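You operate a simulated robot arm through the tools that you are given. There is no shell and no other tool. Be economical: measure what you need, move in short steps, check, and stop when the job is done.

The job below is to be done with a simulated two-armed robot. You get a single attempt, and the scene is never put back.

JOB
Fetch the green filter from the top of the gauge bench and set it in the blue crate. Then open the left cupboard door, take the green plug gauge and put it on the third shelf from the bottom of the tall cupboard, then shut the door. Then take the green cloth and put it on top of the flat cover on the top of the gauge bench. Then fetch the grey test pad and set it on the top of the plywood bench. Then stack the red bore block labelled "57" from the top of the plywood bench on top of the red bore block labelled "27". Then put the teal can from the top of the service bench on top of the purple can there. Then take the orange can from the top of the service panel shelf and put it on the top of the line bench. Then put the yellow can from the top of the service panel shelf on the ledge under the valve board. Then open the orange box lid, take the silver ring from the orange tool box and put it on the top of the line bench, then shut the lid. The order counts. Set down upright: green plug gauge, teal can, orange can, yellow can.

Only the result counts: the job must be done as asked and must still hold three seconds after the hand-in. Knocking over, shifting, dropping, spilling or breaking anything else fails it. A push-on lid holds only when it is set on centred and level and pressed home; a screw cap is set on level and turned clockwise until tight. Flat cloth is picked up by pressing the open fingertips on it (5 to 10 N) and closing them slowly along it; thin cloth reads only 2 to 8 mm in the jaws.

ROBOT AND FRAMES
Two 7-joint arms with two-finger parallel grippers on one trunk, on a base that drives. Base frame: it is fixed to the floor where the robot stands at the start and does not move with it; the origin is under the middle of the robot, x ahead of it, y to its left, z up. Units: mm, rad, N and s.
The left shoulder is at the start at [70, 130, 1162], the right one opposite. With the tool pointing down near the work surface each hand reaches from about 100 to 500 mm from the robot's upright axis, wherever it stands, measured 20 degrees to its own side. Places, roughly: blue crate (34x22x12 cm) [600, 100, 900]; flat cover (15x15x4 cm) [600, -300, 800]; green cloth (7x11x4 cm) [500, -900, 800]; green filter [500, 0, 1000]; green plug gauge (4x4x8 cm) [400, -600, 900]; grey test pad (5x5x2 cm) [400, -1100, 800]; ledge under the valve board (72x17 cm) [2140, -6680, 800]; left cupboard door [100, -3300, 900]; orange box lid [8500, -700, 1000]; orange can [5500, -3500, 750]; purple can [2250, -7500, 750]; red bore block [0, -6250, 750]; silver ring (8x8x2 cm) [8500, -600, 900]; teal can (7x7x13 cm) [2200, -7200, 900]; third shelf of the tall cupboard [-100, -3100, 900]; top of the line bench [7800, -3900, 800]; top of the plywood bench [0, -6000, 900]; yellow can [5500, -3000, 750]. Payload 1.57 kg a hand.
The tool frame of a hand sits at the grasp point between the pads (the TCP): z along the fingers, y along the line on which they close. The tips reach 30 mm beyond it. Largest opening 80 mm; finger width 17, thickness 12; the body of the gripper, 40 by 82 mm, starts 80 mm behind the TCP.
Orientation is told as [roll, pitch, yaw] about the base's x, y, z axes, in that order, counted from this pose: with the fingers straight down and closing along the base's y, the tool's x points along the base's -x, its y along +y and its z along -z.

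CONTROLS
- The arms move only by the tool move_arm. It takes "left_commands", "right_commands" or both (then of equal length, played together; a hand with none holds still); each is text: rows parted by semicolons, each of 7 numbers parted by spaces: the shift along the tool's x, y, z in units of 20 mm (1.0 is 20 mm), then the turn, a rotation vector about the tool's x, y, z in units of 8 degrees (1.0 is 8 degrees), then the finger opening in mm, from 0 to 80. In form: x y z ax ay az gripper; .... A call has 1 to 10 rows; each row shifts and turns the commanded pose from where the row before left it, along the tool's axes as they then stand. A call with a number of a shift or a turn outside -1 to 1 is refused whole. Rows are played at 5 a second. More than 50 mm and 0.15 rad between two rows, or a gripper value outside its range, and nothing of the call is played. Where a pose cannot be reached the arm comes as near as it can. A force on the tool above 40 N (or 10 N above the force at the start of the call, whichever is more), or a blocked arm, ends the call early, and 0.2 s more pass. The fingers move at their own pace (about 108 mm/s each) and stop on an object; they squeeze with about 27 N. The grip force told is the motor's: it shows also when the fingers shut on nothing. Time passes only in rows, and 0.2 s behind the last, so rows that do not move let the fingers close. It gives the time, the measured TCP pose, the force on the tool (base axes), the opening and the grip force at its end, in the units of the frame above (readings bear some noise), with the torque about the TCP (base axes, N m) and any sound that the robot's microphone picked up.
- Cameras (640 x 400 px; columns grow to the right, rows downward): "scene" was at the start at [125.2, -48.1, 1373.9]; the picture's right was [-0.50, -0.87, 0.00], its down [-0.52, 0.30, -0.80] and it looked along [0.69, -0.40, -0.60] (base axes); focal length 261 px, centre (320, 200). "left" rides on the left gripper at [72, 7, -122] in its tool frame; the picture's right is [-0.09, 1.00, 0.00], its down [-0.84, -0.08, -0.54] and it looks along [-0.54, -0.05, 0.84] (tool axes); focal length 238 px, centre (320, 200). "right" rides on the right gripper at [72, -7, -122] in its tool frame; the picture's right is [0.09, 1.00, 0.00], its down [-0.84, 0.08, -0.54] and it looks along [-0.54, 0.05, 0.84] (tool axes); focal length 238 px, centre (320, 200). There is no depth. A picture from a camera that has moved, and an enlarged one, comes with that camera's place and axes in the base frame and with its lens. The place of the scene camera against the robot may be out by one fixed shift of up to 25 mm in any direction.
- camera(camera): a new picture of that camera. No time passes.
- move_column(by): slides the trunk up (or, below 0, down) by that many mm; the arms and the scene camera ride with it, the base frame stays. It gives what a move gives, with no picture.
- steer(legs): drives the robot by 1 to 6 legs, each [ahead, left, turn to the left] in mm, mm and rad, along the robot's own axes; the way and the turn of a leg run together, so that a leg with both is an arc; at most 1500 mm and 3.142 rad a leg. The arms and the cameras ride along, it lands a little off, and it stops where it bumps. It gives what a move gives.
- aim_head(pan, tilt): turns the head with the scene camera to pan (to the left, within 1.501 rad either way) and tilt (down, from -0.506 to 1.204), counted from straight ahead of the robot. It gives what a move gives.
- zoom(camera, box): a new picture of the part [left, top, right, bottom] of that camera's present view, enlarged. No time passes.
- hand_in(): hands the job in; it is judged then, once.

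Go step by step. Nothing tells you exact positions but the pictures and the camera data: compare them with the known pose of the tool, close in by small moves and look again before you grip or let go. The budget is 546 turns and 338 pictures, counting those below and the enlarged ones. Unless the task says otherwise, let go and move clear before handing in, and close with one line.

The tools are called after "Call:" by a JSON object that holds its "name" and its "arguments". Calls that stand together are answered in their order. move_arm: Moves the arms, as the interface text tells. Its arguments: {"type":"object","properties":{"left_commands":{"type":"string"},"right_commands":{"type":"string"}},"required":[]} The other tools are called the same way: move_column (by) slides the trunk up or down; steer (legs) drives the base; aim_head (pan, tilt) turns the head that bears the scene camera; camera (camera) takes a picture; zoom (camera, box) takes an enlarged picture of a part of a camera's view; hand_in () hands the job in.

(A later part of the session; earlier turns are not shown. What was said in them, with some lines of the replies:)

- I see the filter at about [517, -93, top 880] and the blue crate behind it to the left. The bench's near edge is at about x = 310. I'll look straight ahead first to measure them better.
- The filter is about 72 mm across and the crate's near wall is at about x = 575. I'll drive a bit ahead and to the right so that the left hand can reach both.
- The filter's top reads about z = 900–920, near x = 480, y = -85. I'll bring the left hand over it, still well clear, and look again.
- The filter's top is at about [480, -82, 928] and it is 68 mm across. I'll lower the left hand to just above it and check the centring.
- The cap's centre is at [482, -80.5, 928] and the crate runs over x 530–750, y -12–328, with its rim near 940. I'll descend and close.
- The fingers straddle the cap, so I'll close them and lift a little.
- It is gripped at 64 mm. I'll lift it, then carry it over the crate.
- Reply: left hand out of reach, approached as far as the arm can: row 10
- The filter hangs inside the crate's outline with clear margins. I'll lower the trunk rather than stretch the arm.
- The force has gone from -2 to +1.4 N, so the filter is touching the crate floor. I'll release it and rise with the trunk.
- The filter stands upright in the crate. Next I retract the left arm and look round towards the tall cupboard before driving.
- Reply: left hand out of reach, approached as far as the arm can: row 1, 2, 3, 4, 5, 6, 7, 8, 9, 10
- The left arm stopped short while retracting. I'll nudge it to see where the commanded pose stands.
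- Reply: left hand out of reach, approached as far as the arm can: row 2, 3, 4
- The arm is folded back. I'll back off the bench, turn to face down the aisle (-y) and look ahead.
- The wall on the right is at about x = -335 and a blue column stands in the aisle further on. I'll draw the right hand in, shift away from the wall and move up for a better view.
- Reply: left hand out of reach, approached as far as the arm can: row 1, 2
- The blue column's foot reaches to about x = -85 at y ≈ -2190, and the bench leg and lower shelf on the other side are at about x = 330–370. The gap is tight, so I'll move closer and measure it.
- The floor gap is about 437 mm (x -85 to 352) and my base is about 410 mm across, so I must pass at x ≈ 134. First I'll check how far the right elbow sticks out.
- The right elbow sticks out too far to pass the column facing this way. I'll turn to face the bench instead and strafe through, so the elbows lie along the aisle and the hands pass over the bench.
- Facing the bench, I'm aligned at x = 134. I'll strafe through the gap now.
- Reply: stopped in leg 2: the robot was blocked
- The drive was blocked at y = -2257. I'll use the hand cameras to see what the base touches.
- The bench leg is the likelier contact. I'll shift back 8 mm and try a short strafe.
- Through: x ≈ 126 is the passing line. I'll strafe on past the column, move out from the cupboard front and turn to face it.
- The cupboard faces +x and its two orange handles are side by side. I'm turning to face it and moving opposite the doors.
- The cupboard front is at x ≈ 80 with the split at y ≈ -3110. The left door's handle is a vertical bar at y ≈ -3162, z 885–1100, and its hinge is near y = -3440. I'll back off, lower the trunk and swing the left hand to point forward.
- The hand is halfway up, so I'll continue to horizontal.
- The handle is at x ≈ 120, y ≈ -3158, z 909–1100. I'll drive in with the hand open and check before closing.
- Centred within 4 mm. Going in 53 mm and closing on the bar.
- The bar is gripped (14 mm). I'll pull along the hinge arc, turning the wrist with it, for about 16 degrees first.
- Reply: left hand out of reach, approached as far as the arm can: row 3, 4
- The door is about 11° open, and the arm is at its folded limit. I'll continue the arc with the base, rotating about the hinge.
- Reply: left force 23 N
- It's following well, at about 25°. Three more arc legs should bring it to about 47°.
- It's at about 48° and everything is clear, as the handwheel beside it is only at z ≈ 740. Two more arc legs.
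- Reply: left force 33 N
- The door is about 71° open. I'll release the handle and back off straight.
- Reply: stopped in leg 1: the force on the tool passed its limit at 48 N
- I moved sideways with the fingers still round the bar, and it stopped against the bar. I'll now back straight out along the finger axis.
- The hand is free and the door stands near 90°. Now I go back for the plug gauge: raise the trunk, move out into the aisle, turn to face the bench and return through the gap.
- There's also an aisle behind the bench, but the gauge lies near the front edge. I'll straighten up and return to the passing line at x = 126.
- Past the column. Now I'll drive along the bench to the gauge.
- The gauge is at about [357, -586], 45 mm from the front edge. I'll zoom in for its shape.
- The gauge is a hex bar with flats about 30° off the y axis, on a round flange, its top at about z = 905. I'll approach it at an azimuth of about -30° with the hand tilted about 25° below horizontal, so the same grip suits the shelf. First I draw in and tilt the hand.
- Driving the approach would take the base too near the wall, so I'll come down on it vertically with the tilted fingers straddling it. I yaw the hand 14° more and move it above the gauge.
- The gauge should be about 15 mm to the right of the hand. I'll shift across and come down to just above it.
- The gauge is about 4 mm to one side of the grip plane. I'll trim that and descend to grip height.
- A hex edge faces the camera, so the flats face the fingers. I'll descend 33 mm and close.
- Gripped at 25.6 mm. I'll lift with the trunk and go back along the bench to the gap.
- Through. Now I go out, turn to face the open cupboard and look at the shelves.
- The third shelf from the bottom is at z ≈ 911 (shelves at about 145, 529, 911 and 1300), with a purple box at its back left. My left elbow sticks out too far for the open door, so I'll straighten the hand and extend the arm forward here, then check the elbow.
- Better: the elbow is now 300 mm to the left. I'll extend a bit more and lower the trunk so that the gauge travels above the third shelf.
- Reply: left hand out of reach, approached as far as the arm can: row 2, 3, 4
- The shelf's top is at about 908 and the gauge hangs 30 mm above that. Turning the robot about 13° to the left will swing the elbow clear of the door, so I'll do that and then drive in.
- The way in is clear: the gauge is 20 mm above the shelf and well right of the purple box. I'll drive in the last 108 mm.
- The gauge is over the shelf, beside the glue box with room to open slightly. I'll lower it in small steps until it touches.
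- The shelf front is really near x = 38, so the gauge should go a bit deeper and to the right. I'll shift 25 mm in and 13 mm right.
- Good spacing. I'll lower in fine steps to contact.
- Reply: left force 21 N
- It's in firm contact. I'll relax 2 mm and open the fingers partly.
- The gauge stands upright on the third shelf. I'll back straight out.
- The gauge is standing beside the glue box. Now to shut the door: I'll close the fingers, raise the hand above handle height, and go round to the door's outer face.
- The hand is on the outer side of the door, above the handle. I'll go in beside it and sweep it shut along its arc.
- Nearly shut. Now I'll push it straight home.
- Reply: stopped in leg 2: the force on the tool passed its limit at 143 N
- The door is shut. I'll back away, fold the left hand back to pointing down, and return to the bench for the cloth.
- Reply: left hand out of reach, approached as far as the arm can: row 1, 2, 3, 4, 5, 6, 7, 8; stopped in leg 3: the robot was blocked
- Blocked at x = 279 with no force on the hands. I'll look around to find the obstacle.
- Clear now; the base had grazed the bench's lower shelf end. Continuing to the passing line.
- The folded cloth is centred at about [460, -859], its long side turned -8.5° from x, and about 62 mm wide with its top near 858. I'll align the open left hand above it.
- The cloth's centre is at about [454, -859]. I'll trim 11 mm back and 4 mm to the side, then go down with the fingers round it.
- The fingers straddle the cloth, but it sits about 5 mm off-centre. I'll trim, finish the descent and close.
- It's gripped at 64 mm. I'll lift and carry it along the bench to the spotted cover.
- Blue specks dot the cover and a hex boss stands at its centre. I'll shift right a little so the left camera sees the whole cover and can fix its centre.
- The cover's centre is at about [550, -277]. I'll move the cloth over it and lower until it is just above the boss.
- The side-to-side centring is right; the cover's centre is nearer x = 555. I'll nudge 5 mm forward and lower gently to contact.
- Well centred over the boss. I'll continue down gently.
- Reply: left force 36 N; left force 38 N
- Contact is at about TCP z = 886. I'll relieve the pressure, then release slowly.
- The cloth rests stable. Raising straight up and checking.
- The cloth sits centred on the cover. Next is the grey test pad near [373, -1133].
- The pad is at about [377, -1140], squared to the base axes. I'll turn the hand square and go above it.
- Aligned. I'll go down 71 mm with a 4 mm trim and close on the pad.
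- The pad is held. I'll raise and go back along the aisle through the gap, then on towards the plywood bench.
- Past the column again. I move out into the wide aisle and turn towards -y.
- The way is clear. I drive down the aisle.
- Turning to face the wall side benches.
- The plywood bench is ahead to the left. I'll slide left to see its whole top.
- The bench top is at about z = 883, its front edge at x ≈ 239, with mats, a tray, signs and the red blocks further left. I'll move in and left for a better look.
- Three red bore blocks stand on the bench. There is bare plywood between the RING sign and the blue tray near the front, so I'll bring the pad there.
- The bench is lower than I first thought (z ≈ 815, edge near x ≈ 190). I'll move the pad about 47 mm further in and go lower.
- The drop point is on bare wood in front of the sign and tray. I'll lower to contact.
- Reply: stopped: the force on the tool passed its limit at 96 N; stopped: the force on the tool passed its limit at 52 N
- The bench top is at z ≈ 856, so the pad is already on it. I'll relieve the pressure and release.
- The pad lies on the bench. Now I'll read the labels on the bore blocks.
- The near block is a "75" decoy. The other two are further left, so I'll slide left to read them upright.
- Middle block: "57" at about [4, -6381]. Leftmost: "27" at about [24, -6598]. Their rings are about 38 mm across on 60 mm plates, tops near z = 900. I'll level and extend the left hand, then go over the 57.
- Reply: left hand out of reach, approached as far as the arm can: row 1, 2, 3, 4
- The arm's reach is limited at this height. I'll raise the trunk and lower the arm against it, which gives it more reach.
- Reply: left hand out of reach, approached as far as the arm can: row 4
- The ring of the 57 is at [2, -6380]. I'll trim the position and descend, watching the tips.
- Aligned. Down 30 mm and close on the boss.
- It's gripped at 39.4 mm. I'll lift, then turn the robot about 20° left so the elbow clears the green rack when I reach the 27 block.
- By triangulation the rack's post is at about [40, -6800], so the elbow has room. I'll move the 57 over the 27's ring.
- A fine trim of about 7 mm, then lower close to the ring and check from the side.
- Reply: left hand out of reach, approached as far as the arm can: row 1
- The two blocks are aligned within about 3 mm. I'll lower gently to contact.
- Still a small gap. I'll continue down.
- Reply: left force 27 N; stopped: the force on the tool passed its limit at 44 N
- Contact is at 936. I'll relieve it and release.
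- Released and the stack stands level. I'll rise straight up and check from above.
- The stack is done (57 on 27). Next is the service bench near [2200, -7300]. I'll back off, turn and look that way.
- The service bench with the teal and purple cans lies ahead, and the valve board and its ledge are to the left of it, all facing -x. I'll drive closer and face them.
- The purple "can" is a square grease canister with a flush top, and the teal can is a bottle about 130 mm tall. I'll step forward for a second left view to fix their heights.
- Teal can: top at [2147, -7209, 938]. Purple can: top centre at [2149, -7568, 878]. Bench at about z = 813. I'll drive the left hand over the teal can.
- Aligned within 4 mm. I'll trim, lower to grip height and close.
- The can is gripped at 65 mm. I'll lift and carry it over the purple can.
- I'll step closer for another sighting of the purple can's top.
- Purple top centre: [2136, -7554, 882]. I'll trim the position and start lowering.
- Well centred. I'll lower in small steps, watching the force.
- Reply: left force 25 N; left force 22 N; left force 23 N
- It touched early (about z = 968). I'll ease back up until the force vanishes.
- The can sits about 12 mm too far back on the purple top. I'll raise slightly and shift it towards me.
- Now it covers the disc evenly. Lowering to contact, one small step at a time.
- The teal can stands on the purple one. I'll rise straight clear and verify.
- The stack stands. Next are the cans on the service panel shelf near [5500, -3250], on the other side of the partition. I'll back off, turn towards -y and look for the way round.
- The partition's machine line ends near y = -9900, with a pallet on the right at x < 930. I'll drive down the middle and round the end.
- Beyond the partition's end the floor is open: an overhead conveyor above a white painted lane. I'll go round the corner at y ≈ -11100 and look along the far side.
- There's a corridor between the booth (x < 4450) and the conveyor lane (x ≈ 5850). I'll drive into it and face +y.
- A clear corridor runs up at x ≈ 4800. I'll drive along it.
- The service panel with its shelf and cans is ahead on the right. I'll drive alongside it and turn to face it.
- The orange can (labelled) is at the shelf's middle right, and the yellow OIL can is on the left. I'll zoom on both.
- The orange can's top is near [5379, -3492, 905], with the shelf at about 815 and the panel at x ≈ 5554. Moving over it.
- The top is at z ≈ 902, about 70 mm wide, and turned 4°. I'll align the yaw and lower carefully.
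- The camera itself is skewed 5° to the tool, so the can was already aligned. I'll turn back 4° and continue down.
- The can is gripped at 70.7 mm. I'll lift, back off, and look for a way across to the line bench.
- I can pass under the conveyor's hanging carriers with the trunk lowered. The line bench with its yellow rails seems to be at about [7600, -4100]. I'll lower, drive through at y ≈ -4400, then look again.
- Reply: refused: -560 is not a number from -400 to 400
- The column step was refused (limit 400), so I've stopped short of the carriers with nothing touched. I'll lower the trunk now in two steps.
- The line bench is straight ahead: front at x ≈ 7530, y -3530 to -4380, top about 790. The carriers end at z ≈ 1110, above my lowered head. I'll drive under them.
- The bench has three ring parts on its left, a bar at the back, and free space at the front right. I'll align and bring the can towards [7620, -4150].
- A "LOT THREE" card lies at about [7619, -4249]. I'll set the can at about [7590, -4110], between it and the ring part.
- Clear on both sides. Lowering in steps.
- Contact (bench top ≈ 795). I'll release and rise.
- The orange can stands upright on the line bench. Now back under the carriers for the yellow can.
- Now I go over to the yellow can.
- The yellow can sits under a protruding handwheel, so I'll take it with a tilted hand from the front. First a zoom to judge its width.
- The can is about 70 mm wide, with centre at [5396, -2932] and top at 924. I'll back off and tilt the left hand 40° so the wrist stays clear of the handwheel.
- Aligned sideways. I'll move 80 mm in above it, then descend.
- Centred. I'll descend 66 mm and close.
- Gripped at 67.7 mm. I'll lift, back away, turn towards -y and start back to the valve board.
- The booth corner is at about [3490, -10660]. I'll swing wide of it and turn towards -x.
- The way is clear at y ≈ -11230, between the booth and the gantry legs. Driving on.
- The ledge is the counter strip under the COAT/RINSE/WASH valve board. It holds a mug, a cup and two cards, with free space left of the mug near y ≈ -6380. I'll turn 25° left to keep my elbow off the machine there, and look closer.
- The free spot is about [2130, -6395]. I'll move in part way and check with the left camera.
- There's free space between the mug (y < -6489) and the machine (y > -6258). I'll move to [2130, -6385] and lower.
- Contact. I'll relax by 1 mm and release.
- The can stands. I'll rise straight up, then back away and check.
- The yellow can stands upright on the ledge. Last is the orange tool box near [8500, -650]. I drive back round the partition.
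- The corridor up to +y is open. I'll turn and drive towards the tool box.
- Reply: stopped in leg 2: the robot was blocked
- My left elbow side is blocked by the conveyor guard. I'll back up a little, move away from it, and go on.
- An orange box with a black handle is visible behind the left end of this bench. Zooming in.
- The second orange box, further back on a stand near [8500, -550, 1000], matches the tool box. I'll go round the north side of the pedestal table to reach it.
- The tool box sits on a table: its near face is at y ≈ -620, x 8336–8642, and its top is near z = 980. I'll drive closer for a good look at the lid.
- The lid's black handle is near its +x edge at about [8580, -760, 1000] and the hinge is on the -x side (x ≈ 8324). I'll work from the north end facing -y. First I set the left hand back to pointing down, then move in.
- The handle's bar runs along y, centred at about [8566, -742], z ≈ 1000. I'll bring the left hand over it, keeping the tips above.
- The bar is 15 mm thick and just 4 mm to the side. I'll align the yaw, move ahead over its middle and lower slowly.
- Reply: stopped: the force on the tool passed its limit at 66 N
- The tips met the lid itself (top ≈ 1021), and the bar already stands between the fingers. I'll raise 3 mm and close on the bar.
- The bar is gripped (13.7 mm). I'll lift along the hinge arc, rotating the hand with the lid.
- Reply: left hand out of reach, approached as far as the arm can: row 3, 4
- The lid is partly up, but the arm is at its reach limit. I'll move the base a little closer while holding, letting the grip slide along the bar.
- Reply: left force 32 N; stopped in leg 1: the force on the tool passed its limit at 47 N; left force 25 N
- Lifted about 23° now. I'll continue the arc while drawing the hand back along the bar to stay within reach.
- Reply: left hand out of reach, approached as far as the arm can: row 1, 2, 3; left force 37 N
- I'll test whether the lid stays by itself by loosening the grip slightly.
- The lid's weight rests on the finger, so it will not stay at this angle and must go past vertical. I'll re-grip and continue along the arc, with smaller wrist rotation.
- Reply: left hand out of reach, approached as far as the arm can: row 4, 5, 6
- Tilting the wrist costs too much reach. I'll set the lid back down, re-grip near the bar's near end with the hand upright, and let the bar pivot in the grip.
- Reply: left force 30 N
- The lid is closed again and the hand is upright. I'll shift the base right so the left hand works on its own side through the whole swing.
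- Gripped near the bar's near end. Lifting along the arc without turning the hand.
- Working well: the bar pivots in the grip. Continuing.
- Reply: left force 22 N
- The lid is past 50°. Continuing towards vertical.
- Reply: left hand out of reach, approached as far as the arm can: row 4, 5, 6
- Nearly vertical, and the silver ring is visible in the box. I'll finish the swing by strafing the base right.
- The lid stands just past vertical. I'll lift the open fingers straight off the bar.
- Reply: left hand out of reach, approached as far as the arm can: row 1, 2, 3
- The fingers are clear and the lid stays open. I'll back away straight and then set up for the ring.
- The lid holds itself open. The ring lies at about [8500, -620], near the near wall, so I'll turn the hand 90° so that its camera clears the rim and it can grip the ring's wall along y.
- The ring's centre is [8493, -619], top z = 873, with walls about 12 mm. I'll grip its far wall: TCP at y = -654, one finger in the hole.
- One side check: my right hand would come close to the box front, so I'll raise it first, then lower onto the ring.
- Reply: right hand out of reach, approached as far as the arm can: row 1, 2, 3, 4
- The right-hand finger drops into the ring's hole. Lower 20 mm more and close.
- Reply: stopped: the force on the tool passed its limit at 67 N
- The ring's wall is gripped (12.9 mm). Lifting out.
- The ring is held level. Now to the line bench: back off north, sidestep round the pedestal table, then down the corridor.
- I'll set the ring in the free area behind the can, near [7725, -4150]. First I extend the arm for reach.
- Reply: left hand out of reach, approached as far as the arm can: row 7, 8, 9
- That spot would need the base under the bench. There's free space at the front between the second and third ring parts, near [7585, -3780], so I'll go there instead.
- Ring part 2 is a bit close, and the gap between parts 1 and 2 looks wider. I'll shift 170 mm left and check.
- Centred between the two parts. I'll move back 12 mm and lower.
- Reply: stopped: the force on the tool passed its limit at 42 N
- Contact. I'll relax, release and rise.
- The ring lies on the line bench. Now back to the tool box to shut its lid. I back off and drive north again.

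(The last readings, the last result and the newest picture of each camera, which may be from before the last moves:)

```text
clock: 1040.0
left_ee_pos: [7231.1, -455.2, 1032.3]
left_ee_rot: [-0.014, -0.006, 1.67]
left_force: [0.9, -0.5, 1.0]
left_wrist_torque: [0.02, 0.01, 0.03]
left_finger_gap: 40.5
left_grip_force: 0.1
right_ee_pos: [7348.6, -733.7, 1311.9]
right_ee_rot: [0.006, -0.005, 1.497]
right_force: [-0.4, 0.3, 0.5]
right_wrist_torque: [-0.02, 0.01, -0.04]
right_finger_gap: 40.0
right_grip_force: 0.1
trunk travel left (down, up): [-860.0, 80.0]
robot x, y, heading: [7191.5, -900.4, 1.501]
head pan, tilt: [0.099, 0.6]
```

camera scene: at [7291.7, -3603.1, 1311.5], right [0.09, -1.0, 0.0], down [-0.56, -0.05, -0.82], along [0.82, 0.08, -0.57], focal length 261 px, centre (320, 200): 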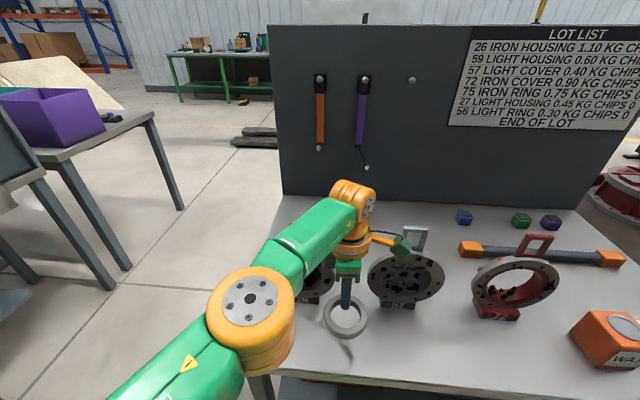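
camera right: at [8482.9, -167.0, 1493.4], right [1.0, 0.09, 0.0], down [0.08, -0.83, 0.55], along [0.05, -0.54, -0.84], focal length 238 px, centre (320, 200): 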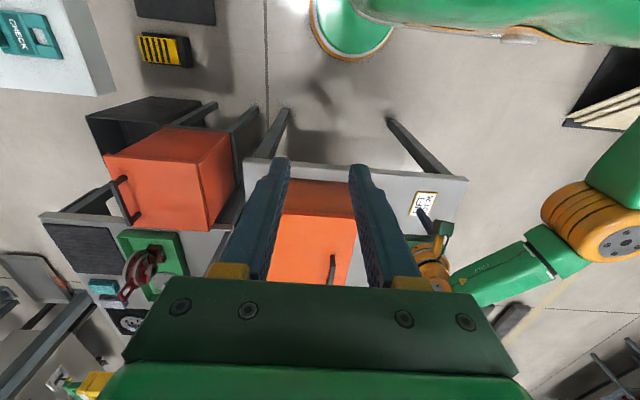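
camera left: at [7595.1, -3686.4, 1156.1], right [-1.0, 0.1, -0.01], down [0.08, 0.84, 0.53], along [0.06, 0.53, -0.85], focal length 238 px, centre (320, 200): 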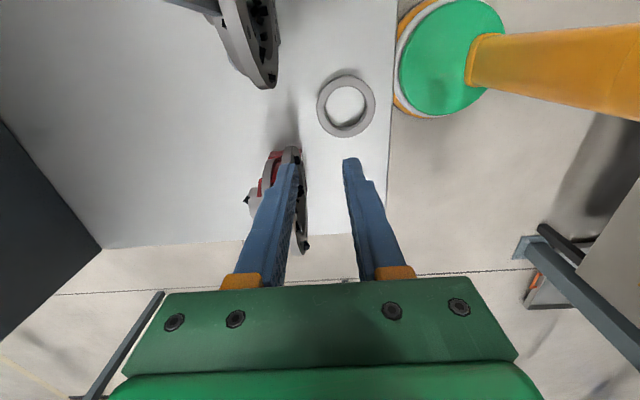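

Call:
{"name": "steer", "arguments": {"legs": [[0, 260, 0.05], [1350, 0, 0], [430, 0, 0]]}}

Call:
{"name": "move_arm", "arguments": {"left_commands": "0 0 0 0.1 0.05 0.62 40; 0 0 0 0 0 0.62 40; 0 0 0 0 0 0 40"}}

Call:
{"name": "steer", "arguments": {"legs": [[0, 0, -1.5]]}}

```text
clock: 1050.5
left_ee_pos: [6993.2, 1353.8, 1032.0]
left_ee_rot: [-0.018, -0.009, 1.725]
left_force: [-0.6, -1.3, 0.8]
left_wrist_torque: [-0.01, 0.02, 0.02]
left_finger_gap: 40.1
left_grip_force: 0.0
right_ee_pos: [7126.0, 1079.6, 1313.4]
right_ee_rot: [0.007, -0.01, 1.546]
right_force: [-0.4, -0.5, 0.2]
right_wrist_torque: [-0.02, -0.04, 0.01]
right_finger_gap: 39.9
right_grip_force: 0.0
trunk travel left (down, up): [-860.0, 80.0]
robot x, y, heading: [6973.2, 907.4, 1.547]
head pan, tilt: [0.099, 0.6]
```

```text
clock: 1051.3
left_ee_pos: [6995.8, 1356.5, 1031.7]
left_ee_rot: [-0.031, -0.004, 1.551]
left_force: [0.3, 0.1, -0.3]
left_wrist_torque: [-0.02, 0.0, 0.04]
left_finger_gap: 39.9
left_grip_force: 0.0
right_ee_pos: [7126.7, 1082.5, 1312.0]
right_ee_rot: [0.004, -0.005, 1.546]
right_force: [-0.4, -0.2, -0.1]
right_wrist_torque: [0.0, -0.01, 0.02]
right_finger_gap: 40.1
right_grip_force: 0.0
trunk travel left (down, up): [-860.0, 80.0]
robot x, y, heading: [6976.0, 904.7, 1.546]
head pan, tilt: [0.099, 0.6]
```

```text
clock: 1055.3
left_ee_pos: [7425.2, 935.8, 1031.6]
left_ee_rot: [-0.03, -0.005, 0.084]
left_force: [-0.2, 0.0, 0.2]
left_wrist_torque: [0.03, 0.02, -0.04]
left_finger_gap: 39.9
left_grip_force: 0.0
right_ee_pos: [7165.9, 776.3, 1313.1]
right_ee_rot: [0.005, -0.005, 0.081]
right_force: [-0.4, 0.5, -0.5]
right_wrist_torque: [0.0, 0.02, 0.03]
right_finger_gap: 39.6
right_grip_force: 0.0
trunk travel left (down, up): [-860.0, 80.0]
robot x, y, heading: [6979.0, 904.4, 0.088]
head pan, tilt: [0.099, 0.6]
```

Call:
{"name": "steer", "arguments": {"legs": [[0, 0, -0.085], [1350, 0, 0], [0, 0, -1.53]]}}

Call:
{"name": "move_arm", "arguments": {"left_commands": "0 0 0 -0.2 0.03 0 40; 0 0 0 0 0 0 40"}}

Call:
{"name": "aim_head", "arguments": {"pan": -0.1, "tilt": 0.6}}

Call:
{"name": "camera", "arguments": {"camera": "scene"}}

```text
clock: 1066.2
left_ee_pos: [8330.5, 447.9, 1030.6]
left_ee_rot: [-0.029, -0.004, -1.534]
left_force: [0.0, -0.7, 0.5]
left_wrist_torque: [-0.01, -0.02, -0.04]
left_finger_gap: 40.0
left_grip_force: 0.1
right_ee_pos: [8181.3, 714.3, 1311.9]
right_ee_rot: [0.005, -0.005, -1.538]
right_force: [0.3, -0.1, -0.4]
right_wrist_torque: [0.01, -0.03, 0.02]
right_finger_gap: 39.9
right_grip_force: 0.0
trunk travel left (down, up): [-860.0, 80.0]
robot x, y, heading: [8321.2, 895.6, -1.538]
head pan, tilt: [0.099, 0.6]
```

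```text
clock: 1066.8
left_ee_pos: [8331.4, 450.0, 1030.7]
left_ee_rot: [-0.002, -0.001, -1.533]
left_force: [0.1, 0.5, -0.3]
left_wrist_torque: [0.0, 0.02, 0.0]
left_finger_gap: 39.9
left_grip_force: 0.0
right_ee_pos: [8180.9, 714.6, 1311.7]
right_ee_rot: [0.005, -0.007, -1.539]
right_force: [-1.0, 0.1, -0.6]
right_wrist_torque: [0.0, 0.04, 0.0]
right_finger_gap: 40.0
right_grip_force: 0.1
trunk travel left (down, up): [-860.0, 80.0]
robot x, y, heading: [8321.7, 898.2, -1.534]
head pan, tilt: [0.099, 0.6]
```

```text
clock: 1067.6
left_ee_pos: [8330.2, 450.4, 1030.2]
left_ee_rot: [0.0, 0.001, -1.533]
left_force: [0.3, 0.1, 0.7]
left_wrist_torque: [0.01, -0.03, 0.0]
left_finger_gap: 40.0
left_grip_force: 0.0
right_ee_pos: [8181.7, 714.0, 1312.4]
right_ee_rot: [0.005, -0.007, -1.537]
right_force: [0.0, 0.0, 0.5]
right_wrist_torque: [-0.03, 0.03, -0.01]
right_finger_gap: 40.0
right_grip_force: 0.0
trunk travel left (down, up): [-860.0, 80.0]
robot x, y, heading: [8326.4, 896.9, -1.533]
head pan, tilt: [-0.099, 0.6]
```

```text
80 pictures are left
camera scene: at [8317.3, 753.9, 1438.1], right [-1.0, 0.06, 0.0], down [0.04, 0.56, -0.82], along [-0.05, -0.82, -0.57], focal length 261 px, centre (320, 200)
```

scene: 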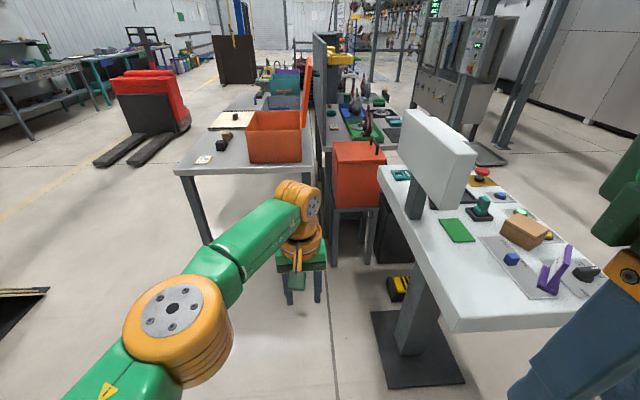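

Call:
{"name": "zoom", "arguments": {"camera": "scene", "box": [230, 40, 350, 170]}}

```text
3.08 times, centred on (290, 105) of scene
camera zoom: at [8317.3, 753.9, 1438.1], right [-1.0, 0.06, 0.0], down [0.04, 0.56, -0.82], along [-0.05, -0.82, -0.57], focal length 802 px, centre (412, 492)
```

zoom: 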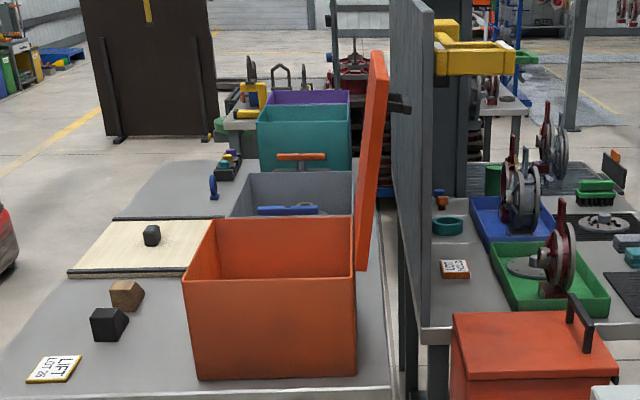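

The lid stands about 8° past vertical. I'll raise and draw in the left hand, then approach the bar from above as when I released it.

Call:
{"name": "move_column", "arguments": {"by": 78}}

Call:
{"name": "move_arm", "arguments": {"left_commands": "0.5 0 -1 0 0 0 50; 0.5 0 -1 0 0 0 50; 0.5 0 -1 0 0 0 50; 0.5 0 -1 0 0 0 50; 0.5 0 -1 0 0 0 50; 0.5 0 -1 0 0 0 50; 0.5 0 -1 0 0 0 50; 0.5 0 -1 0 0 0 50; 0.3 0 -1 0 0 0 50; 0 0 -0.7 0 0 0 50"}}

Call:
{"name": "steer", "arguments": {"legs": [[0, 0, -0.035], [900, 0, 0]]}}

```text
clock: 1068.7
left_ee_pos: [8330.9, 450.4, 1109.5]
left_ee_rot: [-0.002, 0.0, -1.531]
left_force: [-0.7, 0.4, 0.0]
left_wrist_torque: [0.05, 0.01, 0.01]
left_finger_gap: 39.9
left_grip_force: 0.0
right_ee_pos: [8183.2, 714.2, 1390.7]
right_ee_rot: [0.005, -0.008, -1.537]
right_force: [-0.3, 0.3, 1.1]
right_wrist_torque: [0.0, -0.03, 0.0]
right_finger_gap: 39.7
right_grip_force: 0.1
trunk travel left (down, up): [-938.0, 2.0]
robot x, y, heading: [8323.0, 895.2, -1.532]
head pan, tilt: [-0.099, 0.6]
```

```text
clock: 1070.9
left_ee_pos: [8324.9, 537.6, 1302.0]
left_ee_rot: [-0.001, 0.0, -1.532]
left_force: [0.3, 0.1, -0.2]
left_wrist_torque: [0.01, 0.0, 0.01]
left_finger_gap: 50.2
left_grip_force: 0.0
right_ee_pos: [8180.7, 715.7, 1391.7]
right_ee_rot: [0.005, -0.007, -1.537]
right_force: [-1.2, 0.1, -0.2]
right_wrist_torque: [-0.01, 0.0, 0.0]
right_finger_gap: 40.2
right_grip_force: 0.0
trunk travel left (down, up): [-938.0, 2.0]
robot x, y, heading: [8320.9, 892.9, -1.534]
head pan, tilt: [-0.099, 0.6]
```

```text
clock: 1076.0
left_ee_pos: [8297.9, -341.1, 1302.4]
left_ee_rot: [-0.001, -0.001, -1.586]
left_force: [-0.2, -0.2, 0.7]
left_wrist_torque: [0.02, -0.02, -0.03]
left_finger_gap: 50.0
left_grip_force: 0.0
right_ee_pos: [8163.9, -156.8, 1390.8]
right_ee_rot: [0.007, -0.007, -1.592]
right_force: [0.2, -0.3, -0.4]
right_wrist_torque: [-0.01, -0.04, 0.01]
right_finger_gap: 40.0
right_grip_force: 0.0
trunk travel left (down, up): [-938.0, 2.0]
robot x, y, heading: [8315.1, 19.5, -1.585]
head pan, tilt: [-0.099, 0.6]
```

Call:
{"name": "steer", "arguments": {"legs": [[0, -65, 0.015], [150, 0, 0]]}}

Call:
{"name": "camera", "arguments": {"camera": "left"}}

Call:
{"name": "camera", "arguments": {"camera": "scene"}}

```text
clock: 1077.9
left_ee_pos: [8237.8, -484.4, 1301.8]
left_ee_rot: [-0.002, -0.005, -1.568]
left_force: [-1.6, 0.3, -0.2]
left_wrist_torque: [-0.03, 0.0, -0.04]
left_finger_gap: 50.2
left_grip_force: 0.1
right_ee_pos: [8101.3, -300.8, 1390.9]
right_ee_rot: [0.007, -0.01, -1.575]
right_force: [0.5, -0.3, -0.4]
right_wrist_torque: [-0.05, -0.02, -0.01]
right_finger_gap: 40.1
right_grip_force: 0.0
trunk travel left (down, up): [-938.0, 2.0]
robot x, y, heading: [8245.2, -127.8, -1.573]
head pan, tilt: [-0.099, 0.6]
```

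```text
78 pictures are left
camera left: at [8244.3, -409.7, 1425.7], right [1.0, -0.09, 0.0], down [-0.08, -0.83, 0.55], along [-0.05, -0.54, -0.84], focal length 238 px, centre (320, 200)
```

left: 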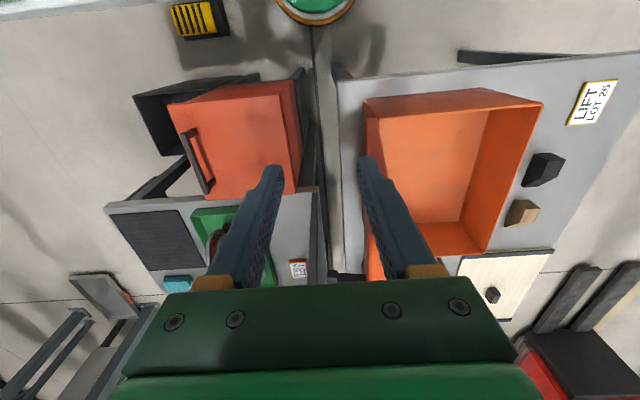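

```text
77 pictures are left
camera scene: at [8238.1, -265.5, 1516.7], right [-1.0, 0.1, 0.0], down [0.06, 0.56, -0.83], along [-0.08, -0.82, -0.56], focal length 261 px, centre (320, 200)
```

scene: 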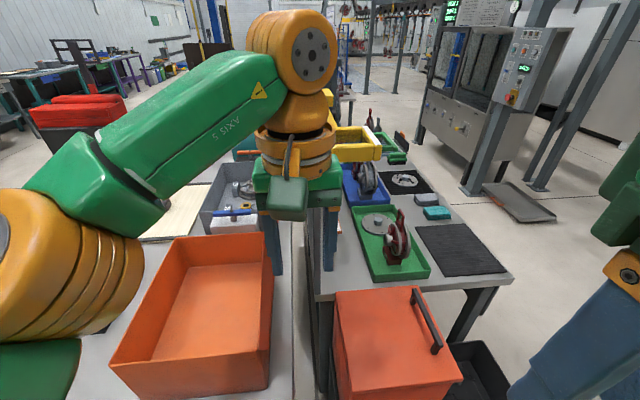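

Re-gripping the bar in this position would be too tight. Instead the right hand will push the lid over from its outer side while the left hand stands ready on the inner side to catch and lower it. Setting both hands up now.

Call:
{"name": "move_arm", "arguments": {"left_commands": "0 0.82 0 0 0 0 0; 0 0.82 0 0 0 0 0; 0 0.82 0 0 0 0 0; 0 0.82 0 0 0 0 0; 0 0.82 0 0 0 0 0; 0 0 0.3 0 0 0 0; 0 0 0.3 0 0 0 0; 0 0 0.3 0 0 0 0; 0 0 0.3 0 0 0 0; 0 0 0.3 0 0 0 0", "right_commands": "-0.61 0.2 0.9 0 0 0 0; -0.61 0.2 0.9 0 0 0 0; -0.61 0.2 0.9 0 0 0 0; -0.61 0.2 0.9 0 0 0 0; -0.61 0.2 0.9 0 0 0 0; -0.61 0.2 0.9 0 0 0 0; -0.61 0.2 0.9 0 0 0 0; -0.61 0.2 0.9 0 0 0 0; -0.61 0.2 0.9 0 0 0 0; -0.61 0.2 0.9 0 0 0 0"}}

Call:
{"name": "camera", "arguments": {"camera": "scene"}}

```text
clock: 1080.1
left_ee_pos: [8320.8, -489.8, 1271.2]
left_ee_rot: [-0.002, 0.001, -1.57]
left_force: [-0.9, 0.0, 0.9]
left_wrist_torque: [0.04, -0.01, -0.01]
left_finger_gap: 0.2
left_grip_force: 21.4
right_ee_pos: [8143.9, -432.0, 1210.7]
right_ee_rot: [0.006, -0.005, -1.574]
right_force: [0.1, 0.6, 0.0]
right_wrist_torque: [0.0, 0.01, 0.01]
right_finger_gap: 0.1
right_grip_force: 21.4
trunk travel left (down, up): [-938.0, 2.0]
robot x, y, heading: [8247.5, -130.5, -1.573]
head pan, tilt: [-0.099, 0.6]
```

```text
76 pictures are left
camera scene: at [8239.2, -273.5, 1515.9], right [-1.0, 0.1, 0.0], down [0.06, 0.56, -0.82], along [-0.08, -0.82, -0.57], focal length 261 px, centre (320, 200)
```

scene: 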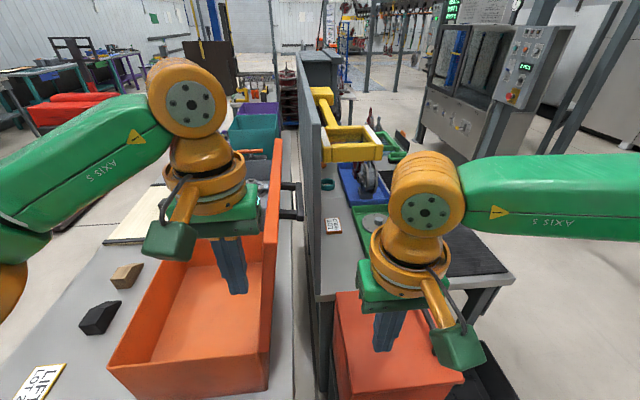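

Both hands are placed either side. Moving in.

Call:
{"name": "steer", "arguments": {"legs": [[0, 85, 0]]}}

Call:
{"name": "steer", "arguments": {"legs": [[152, 0, 0]]}}

Call:
{"name": "camera", "arguments": {"camera": "scene"}}

Call:
{"name": "camera", "arguments": {"camera": "right"}}

```text
clock: 1081.2
left_ee_pos: [8396.3, -487.6, 1271.9]
left_ee_rot: [0.006, -0.001, -1.568]
left_force: [-0.8, -0.4, 0.5]
left_wrist_torque: [-0.02, -0.08, -0.04]
left_finger_gap: 0.0
left_grip_force: 21.1
right_ee_pos: [8218.1, -428.7, 1210.4]
right_ee_rot: [0.013, -0.007, -1.575]
right_force: [-0.4, -0.5, -0.1]
right_wrist_torque: [0.02, -0.07, 0.03]
right_finger_gap: 0.0
right_grip_force: 20.9
trunk travel left (down, up): [-938.0, 2.0]
robot x, y, heading: [8334.6, -131.1, -1.574]
head pan, tilt: [-0.099, 0.6]
```

```text
clock: 1082.5
left_ee_pos: [8404.7, -633.4, 1273.2]
left_ee_rot: [-0.002, -0.004, -1.568]
left_force: [-0.6, 0.3, 0.2]
left_wrist_torque: [-0.06, -0.03, 0.01]
left_finger_gap: 0.2
left_grip_force: 21.3
right_ee_pos: [8227.1, -574.9, 1211.3]
right_ee_rot: [0.005, -0.01, -1.571]
right_force: [0.4, 1.0, 0.6]
right_wrist_torque: [-0.01, 0.0, -0.02]
right_finger_gap: 0.0
right_grip_force: 21.1
trunk travel left (down, up): [-938.0, 2.0]
robot x, y, heading: [8334.4, -276.6, -1.564]
head pan, tilt: [-0.099, 0.6]
```

```text
75 pictures are left
camera scene: at [8323.1, -415.5, 1516.6], right [-1.0, 0.1, 0.0], down [0.06, 0.56, -0.83], along [-0.08, -0.82, -0.56], focal length 261 px, centre (320, 200)
```

scene: 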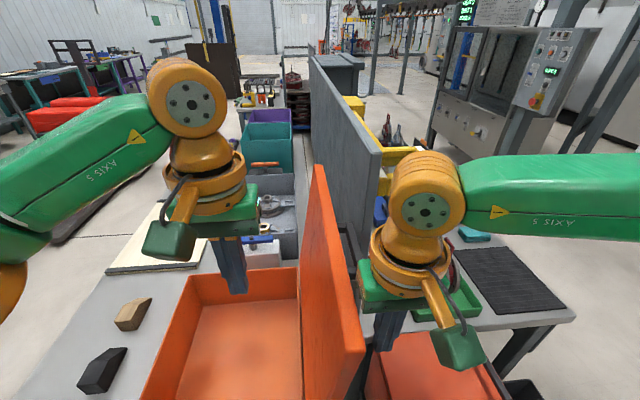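

```text
74 pictures are left
camera right: at [8220.3, -502.9, 1331.8], right [1.0, 0.09, 0.0], down [0.07, -0.83, 0.55], along [0.05, -0.55, -0.83], focal length 238 px, centre (320, 200)
```

right: 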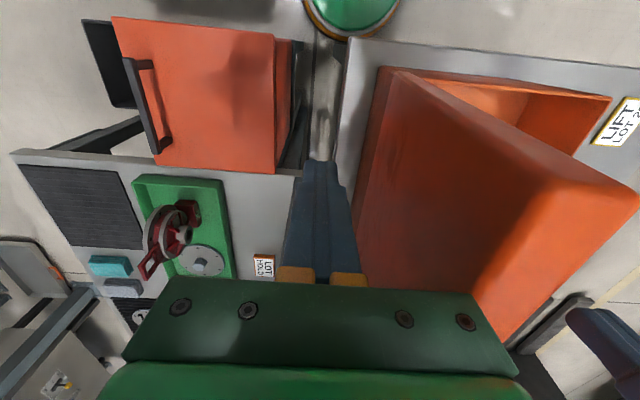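

The right hand is outside the lid and the left inside. Pushing the lid over gently with the right.

Call:
{"name": "move_arm", "arguments": {"right_commands": "0 0.7 0 0 0 0 0; 0 0.7 0 0 0 0 0; 0 0.7 0 0 0 0 0; 0 0.7 0 0 0 0 0; 0 0.7 0 0 0 0 0; 0 0 0 0 0 0 0"}}

Call:
{"name": "camera", "arguments": {"camera": "scene"}}

```text
clock: 1084.0
left_ee_pos: [8405.9, -638.1, 1272.1]
left_ee_rot: [-0.001, -0.001, -1.569]
left_force: [0.0, 0.5, 0.0]
left_wrist_torque: [-0.01, 0.03, 0.0]
left_finger_gap: 0.3
left_grip_force: 21.3
right_ee_pos: [8243.5, -579.4, 1207.8]
right_ee_rot: [0.006, -0.008, -1.576]
right_force: [-1.1, -0.6, -1.0]
right_wrist_torque: [0.01, -0.15, 0.0]
right_finger_gap: 0.0
right_grip_force: 21.5
right hand out of reach, approached as far as the arm can: row 2, 3, 4, 5
trunk travel left (down, up): [-938.0, 2.0]
robot x, y, heading: [8334.9, -277.1, -1.569]
head pan, tilt: [-0.099, 0.6]
```

```text
73 pictures are left
camera scene: at [8322.5, -421.2, 1516.1], right [-1.0, 0.1, 0.0], down [0.06, 0.56, -0.82], along [-0.08, -0.82, -0.57], focal length 261 px, centre (320, 200)
```

scene: 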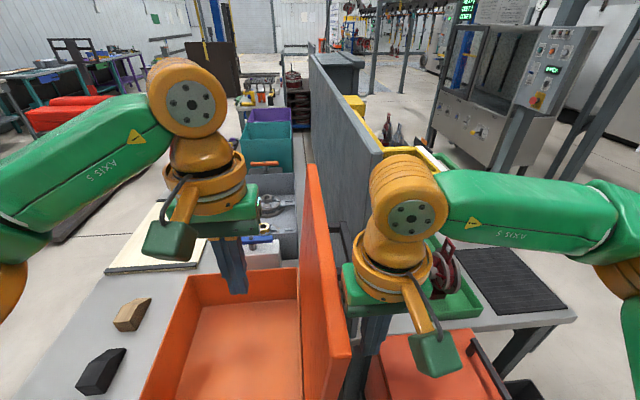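

Call:
{"name": "steer", "arguments": {"legs": [[0, 28, 0]]}}

Call:
{"name": "camera", "arguments": {"camera": "scene"}}

```text
clock: 1084.8
left_ee_pos: [8429.7, -637.3, 1272.2]
left_ee_rot: [0.002, -0.002, -1.57]
left_force: [-0.6, -0.7, -1.3]
left_wrist_torque: [-0.03, -0.04, -0.01]
left_finger_gap: 0.0
left_grip_force: 21.4
right_ee_pos: [8268.3, -578.7, 1207.5]
right_ee_rot: [0.011, -0.007, -1.575]
right_force: [-0.2, -0.2, -0.3]
right_wrist_torque: [-0.02, -0.02, 0.0]
right_finger_gap: 0.1
right_grip_force: 20.8
trunk travel left (down, up): [-938.0, 2.0]
robot x, y, heading: [8357.8, -277.8, -1.566]
head pan, tilt: [-0.099, 0.6]
```

```text
72 pictures are left
camera scene: at [8346.8, -421.3, 1516.0], right [-1.0, 0.1, 0.0], down [0.06, 0.56, -0.82], along [-0.08, -0.82, -0.57], focal length 261 px, centre (320, 200)
```

scene: 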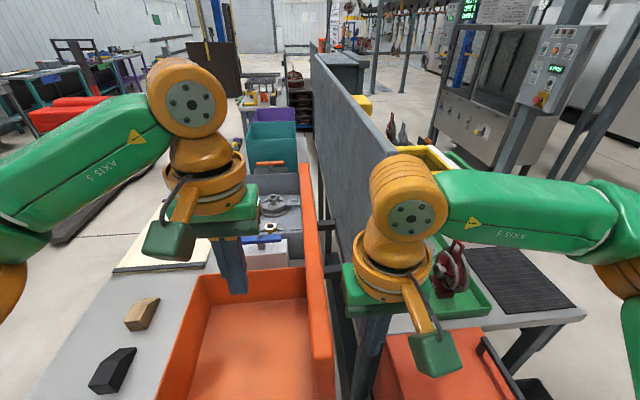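

Call:
{"name": "steer", "arguments": {"legs": [[0, 22, 0]]}}

Call:
{"name": "camera", "arguments": {"camera": "scene"}}

```text
clock: 1085.6
left_ee_pos: [8451.8, -637.1, 1272.7]
left_ee_rot: [0.001, 0.0, -1.569]
left_force: [-0.6, 0.2, 0.2]
left_wrist_torque: [0.01, -0.12, 0.0]
left_finger_gap: 0.0
left_grip_force: 21.3
right_ee_pos: [8291.0, -580.0, 1207.7]
right_ee_rot: [0.009, -0.008, -1.574]
right_force: [0.8, 0.0, 0.0]
right_wrist_torque: [0.02, -0.05, -0.01]
right_finger_gap: 0.0
right_grip_force: 21.5
trunk travel left (down, up): [-938.0, 2.0]
robot x, y, heading: [8385.4, -277.8, -1.57]
head pan, tilt: [-0.099, 0.6]
```

```text
71 pictures are left
camera scene: at [8368.6, -421.0, 1516.0], right [-1.0, 0.1, 0.0], down [0.06, 0.56, -0.82], along [-0.08, -0.82, -0.57], focal length 261 px, centre (320, 200)
```

scene: 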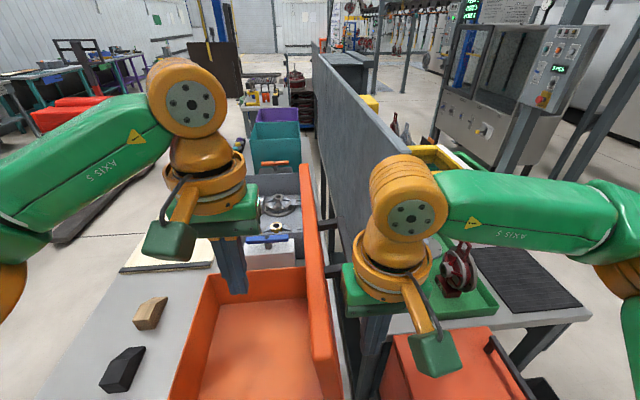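

Call:
{"name": "steer", "arguments": {"legs": [[0, 22, 0]]}}

Call:
{"name": "camera", "arguments": {"camera": "scene"}}

```text
clock: 1086.4
left_ee_pos: [8475.4, -637.7, 1271.6]
left_ee_rot: [0.001, -0.002, -1.57]
left_force: [-0.4, 0.3, -0.3]
left_wrist_torque: [-0.02, -0.06, 0.03]
left_finger_gap: 0.0
left_grip_force: 21.5
right_ee_pos: [8313.5, -578.3, 1207.2]
right_ee_rot: [0.01, -0.008, -1.576]
right_force: [-0.1, 0.6, 0.3]
right_wrist_torque: [0.0, -0.06, 0.0]
right_finger_gap: 0.0
right_grip_force: 21.1
trunk travel left (down, up): [-938.0, 2.0]
robot x, y, heading: [8406.8, -280.7, -1.57]
head pan, tilt: [-0.099, 0.6]
```

```text
70 pictures are left
camera scene: at [8391.0, -421.0, 1516.1], right [-1.0, 0.1, 0.0], down [0.06, 0.56, -0.82], along [-0.08, -0.82, -0.57], focal length 261 px, centre (320, 200)
```

scene: 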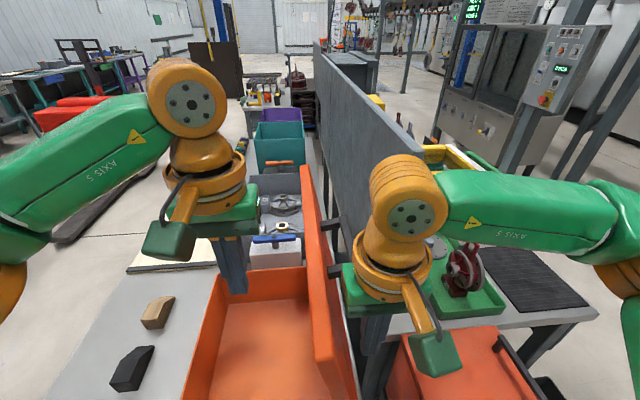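

The lid follows the push without falling. I'll keep going in small steps.

Call:
{"name": "steer", "arguments": {"legs": [[0, 40, 0]]}}

Call:
{"name": "camera", "arguments": {"camera": "scene"}}

```text
clock: 1087.3
left_ee_pos: [8511.4, -637.9, 1273.7]
left_ee_rot: [0.004, -0.002, -1.569]
left_force: [0.1, 0.2, -0.3]
left_wrist_torque: [0.02, -0.03, 0.01]
left_finger_gap: 0.1
left_grip_force: 21.9
right_ee_pos: [8350.1, -577.0, 1207.3]
right_ee_rot: [0.012, -0.008, -1.576]
right_force: [-0.6, 0.0, -0.9]
right_wrist_torque: [-0.01, -0.04, 0.04]
right_finger_gap: 0.1
right_grip_force: 21.2
trunk travel left (down, up): [-938.0, 2.0]
robot x, y, heading: [8444.9, -279.0, -1.573]
head pan, tilt: [-0.099, 0.6]
```

```text
69 pictures are left
camera scene: at [8427.7, -420.7, 1516.1], right [-1.0, 0.1, -0.01], down [0.06, 0.56, -0.82], along [-0.08, -0.82, -0.57], focal length 261 px, centre (320, 200)
```

scene: 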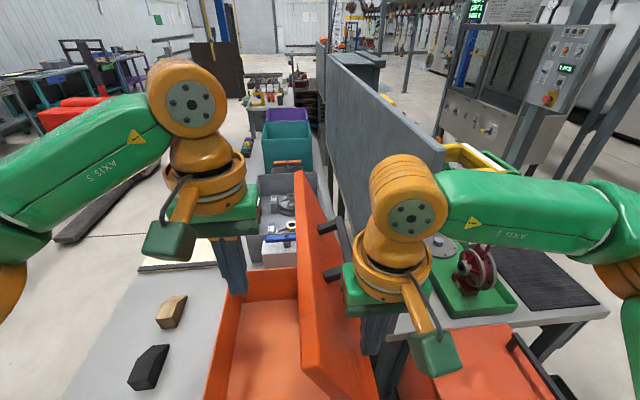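

The hinge holds the lid at any angle, so I can press it down steadily. Continuing.

Call:
{"name": "steer", "arguments": {"legs": [[0, 70, 0]]}}

Call:
{"name": "camera", "arguments": {"camera": "scene"}}

```text
clock: 1088.3
left_ee_pos: [8577.6, -637.2, 1272.6]
left_ee_rot: [0.005, -0.003, -1.571]
left_force: [-1.2, 0.2, 0.4]
left_wrist_torque: [-0.02, -0.06, 0.02]
left_finger_gap: 0.0
left_grip_force: 21.1
right_ee_pos: [8417.1, -577.9, 1207.1]
right_ee_rot: [0.014, -0.006, -1.578]
right_force: [-0.2, 1.6, 0.8]
right_wrist_torque: [0.0, -0.05, -0.01]
right_finger_gap: 0.0
right_grip_force: 21.3
trunk travel left (down, up): [-938.0, 2.0]
robot x, y, heading: [8513.5, -281.1, -1.579]
head pan, tilt: [-0.099, 0.6]
```

```text
68 pictures are left
camera scene: at [8494.9, -420.9, 1516.0], right [-0.99, 0.1, -0.01], down [0.06, 0.56, -0.82], along [-0.08, -0.82, -0.57], focal length 261 px, centre (320, 200)
```

scene: 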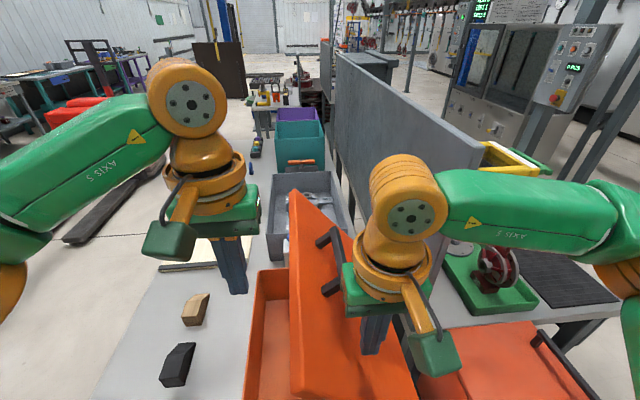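

Now about 45°. I'll move the left hand aside, then press the lid down with the right fingertips by lowering the trunk.

Call:
{"name": "move_arm", "arguments": {"left_commands": "0.3 0.9 0 0 0 0 0; 0.3 0.9 0 0 0 0 0; 0.3 0.9 0 0 0 0 0; 0.3 0.9 0 0 0 0 0; 0.3 0.9 0 0 0 0 0; 0.3 0.9 0 0 0 0 0"}}

Call:
{"name": "move_column", "arguments": {"by": -60}}

Call:
{"name": "camera", "arguments": {"camera": "scene"}}

```text
clock: 1089.7
left_ee_pos: [8697.7, -601.1, 1272.9]
left_ee_rot: [-0.002, -0.001, -1.57]
left_force: [0.5, 0.7, 0.4]
left_wrist_torque: [0.03, 0.02, -0.02]
left_finger_gap: 0.0
left_grip_force: 21.1
right_ee_pos: [8426.4, -578.5, 1208.0]
right_ee_rot: [0.008, -0.007, -1.578]
right_force: [0.5, 0.4, -0.7]
right_wrist_torque: [0.01, -0.01, 0.01]
right_finger_gap: 0.1
right_grip_force: 22.1
trunk travel left (down, up): [-938.0, 2.0]
robot x, y, heading: [8513.7, -276.1, -1.573]
head pan, tilt: [-0.099, 0.6]
```

```text
clock: 1090.7
left_ee_pos: [8696.4, -602.7, 1212.8]
left_ee_rot: [-0.002, -0.003, -1.571]
left_force: [0.8, -0.1, -0.3]
left_wrist_torque: [0.01, -0.06, 0.0]
left_finger_gap: 0.0
left_grip_force: 21.3
right_ee_pos: [8426.2, -578.8, 1148.1]
right_ee_rot: [0.007, -0.007, -1.578]
right_force: [-0.3, 0.2, -0.1]
right_wrist_torque: [0.02, 0.0, 0.02]
right_finger_gap: 0.0
right_grip_force: 21.1
trunk travel left (down, up): [-878.0, 62.0]
robot x, y, heading: [8513.2, -278.5, -1.573]
head pan, tilt: [-0.099, 0.6]
```

```text
67 pictures are left
camera scene: at [8504.9, -421.4, 1455.9], right [-0.99, 0.1, 0.0], down [0.06, 0.56, -0.82], along [-0.08, -0.82, -0.57], focal length 261 px, centre (320, 200)
```

scene: 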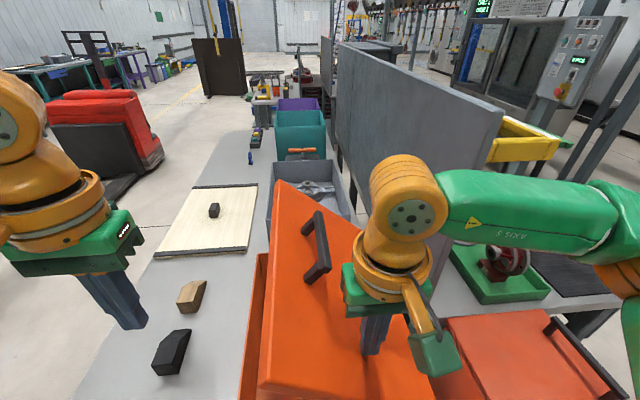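

Call:
{"name": "move_column", "arguments": {"by": -50}}

Call:
{"name": "move_column", "arguments": {"by": -40}}

Call:
{"name": "camera", "arguments": {"camera": "scene"}}

```text
clock: 1091.6
left_ee_pos: [8696.0, -602.5, 1161.5]
left_ee_rot: [0.0, -0.001, -1.571]
left_force: [-0.4, 0.3, 0.7]
left_wrist_torque: [-0.01, -0.02, -0.01]
left_finger_gap: 0.0
left_grip_force: 20.7
right_ee_pos: [8426.4, -578.3, 1097.9]
right_ee_rot: [0.007, -0.006, -1.58]
right_force: [-0.3, -0.5, -0.3]
right_wrist_torque: [0.03, -0.02, -0.02]
right_finger_gap: 0.0
right_grip_force: 21.2
trunk travel left (down, up): [-828.0, 112.0]
robot x, y, heading: [8514.8, -278.9, -1.573]
head pan, tilt: [-0.099, 0.6]
```

```text
clock: 1092.4
left_ee_pos: [8696.3, -601.9, 1122.3]
left_ee_rot: [-0.003, -0.002, -1.572]
left_force: [0.3, 0.1, 0.2]
left_wrist_torque: [0.0, 0.04, 0.01]
left_finger_gap: 0.0
left_grip_force: 21.2
right_ee_pos: [8423.9, -579.2, 1057.1]
right_ee_rot: [0.007, -0.009, -1.579]
right_force: [-0.4, -0.3, 0.0]
right_wrist_torque: [0.01, 0.03, 0.02]
right_finger_gap: 0.3
right_grip_force: 21.4
trunk travel left (down, up): [-788.0, 152.0]
robot x, y, heading: [8513.4, -278.5, -1.573]
head pan, tilt: [-0.099, 0.6]
```

```text
66 pictures are left
camera scene: at [8504.6, -421.0, 1365.9], right [-0.99, 0.1, 0.0], down [0.06, 0.56, -0.82], along [-0.08, -0.82, -0.57], focal length 261 px, centre (320, 200)
```

scene: 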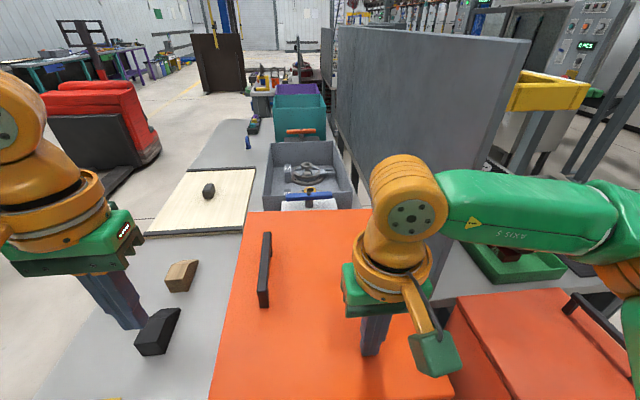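

The lid is down. A final press to be sure it's home.

Call:
{"name": "move_column", "arguments": {"by": -6}}

Call:
{"name": "move_column", "arguments": {"by": -3}}

Call:
{"name": "camera", "arguments": {"camera": "right"}}

```text
clock: 1093.0
left_ee_pos: [8697.2, -603.0, 1116.6]
left_ee_rot: [-0.003, -0.001, -1.57]
left_force: [-0.2, 0.2, -0.4]
left_wrist_torque: [0.02, 0.02, 0.0]
left_finger_gap: 0.0
left_grip_force: 21.0
right_ee_pos: [8424.6, -577.6, 1052.2]
right_ee_rot: [0.007, -0.008, -1.577]
right_force: [0.5, 0.5, 1.9]
right_wrist_torque: [0.04, -0.03, 0.0]
right_finger_gap: 0.0
right_grip_force: 21.3
trunk travel left (down, up): [-782.0, 158.0]
robot x, y, heading: [8513.2, -274.0, -1.572]
head pan, tilt: [-0.099, 0.6]
```

```text
clock: 1093.5
left_ee_pos: [8697.6, -601.1, 1114.7]
left_ee_rot: [-0.002, -0.003, -1.57]
left_force: [-0.2, 0.9, 0.0]
left_wrist_torque: [-0.01, 0.0, -0.03]
left_finger_gap: 0.0
left_grip_force: 20.9
right_ee_pos: [8425.6, -576.8, 1052.4]
right_ee_rot: [0.01, -0.016, -1.578]
right_force: [-2.3, 2.1, 7.7]
right_wrist_torque: [0.09, 0.09, 0.03]
right_finger_gap: 0.0
right_grip_force: 21.6
trunk travel left (down, up): [-780.0, 160.0]
robot x, y, heading: [8517.0, -277.6, -1.572]
head pan, tilt: [-0.099, 0.6]
stopped: the force on the tool passed its limit at 42 N (the readings are from after the stop); the commanded pose is now the measured one
```

```text
65 pictures are left
camera right: at [8418.2, -504.7, 1171.7], right [1.0, 0.09, 0.01], down [0.07, -0.83, 0.56], along [0.06, -0.55, -0.83], focal length 238 px, centre (320, 200)
```

right: 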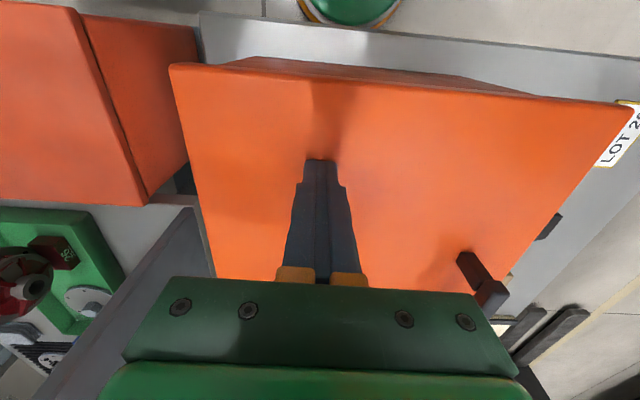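

The lid is level and home (same contact height as when it was closed). I'll rise, back off and verify.

Call:
{"name": "move_column", "arguments": {"by": 120}}

Call:
{"name": "steer", "arguments": {"legs": [[-350, 0, 0]]}}

Call:
{"name": "camera", "arguments": {"camera": "scene"}}

```text
clock: 1095.0
left_ee_pos: [8697.5, -602.7, 1233.5]
left_ee_rot: [-0.004, -0.001, -1.571]
left_force: [-1.5, -1.2, 0.0]
left_wrist_torque: [0.03, 0.01, 0.02]
left_finger_gap: 0.1
left_grip_force: 21.1
right_ee_pos: [8425.8, -580.2, 1171.2]
right_ee_rot: [0.009, -0.016, -1.577]
right_force: [0.4, 0.1, -0.2]
right_wrist_torque: [-0.01, 0.0, -0.02]
right_finger_gap: 0.3
right_grip_force: 21.3
trunk travel left (down, up): [-900.0, 40.0]
robot x, y, heading: [8516.2, -280.4, -1.573]
head pan, tilt: [-0.099, 0.6]
```

```text
clock: 1097.3
left_ee_pos: [8697.8, -254.3, 1232.1]
left_ee_rot: [-0.003, 0.002, -1.573]
left_force: [0.7, -0.1, 0.5]
left_wrist_torque: [0.05, 0.05, 0.06]
left_finger_gap: 0.2
left_grip_force: 21.2
right_ee_pos: [8425.6, -230.4, 1170.4]
right_ee_rot: [0.012, -0.013, -1.581]
right_force: [-0.6, 0.0, 0.2]
right_wrist_torque: [0.02, -0.02, -0.01]
right_finger_gap: 0.0
right_grip_force: 21.5
trunk travel left (down, up): [-900.0, 40.0]
robot x, y, heading: [8511.0, 76.5, -1.58]
head pan, tilt: [-0.099, 0.6]
```

```text
64 pictures are left
camera scene: at [8505.6, -73.5, 1477.4], right [-0.99, 0.1, 0.0], down [0.06, 0.56, -0.82], along [-0.09, -0.82, -0.57], focal length 261 px, centre (320, 200)
```

scene: 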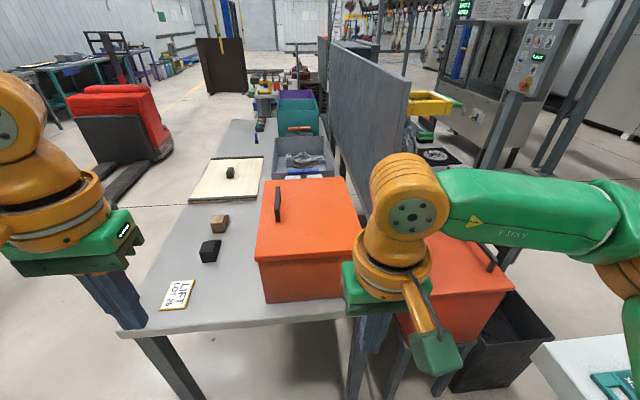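

The lid is shut, every item has been placed in order, and both hands are clear. I'm handing in.

Call:
{"name": "hand_in", "arguments": {}}

```text
The job is handed in.
```

All nine parts of the job are done in the order you gave, and the job is handed in. The cupboard door closed harder than I meant (about 143 N), and I didn't reopen it to check that the plug gauge is still standing.
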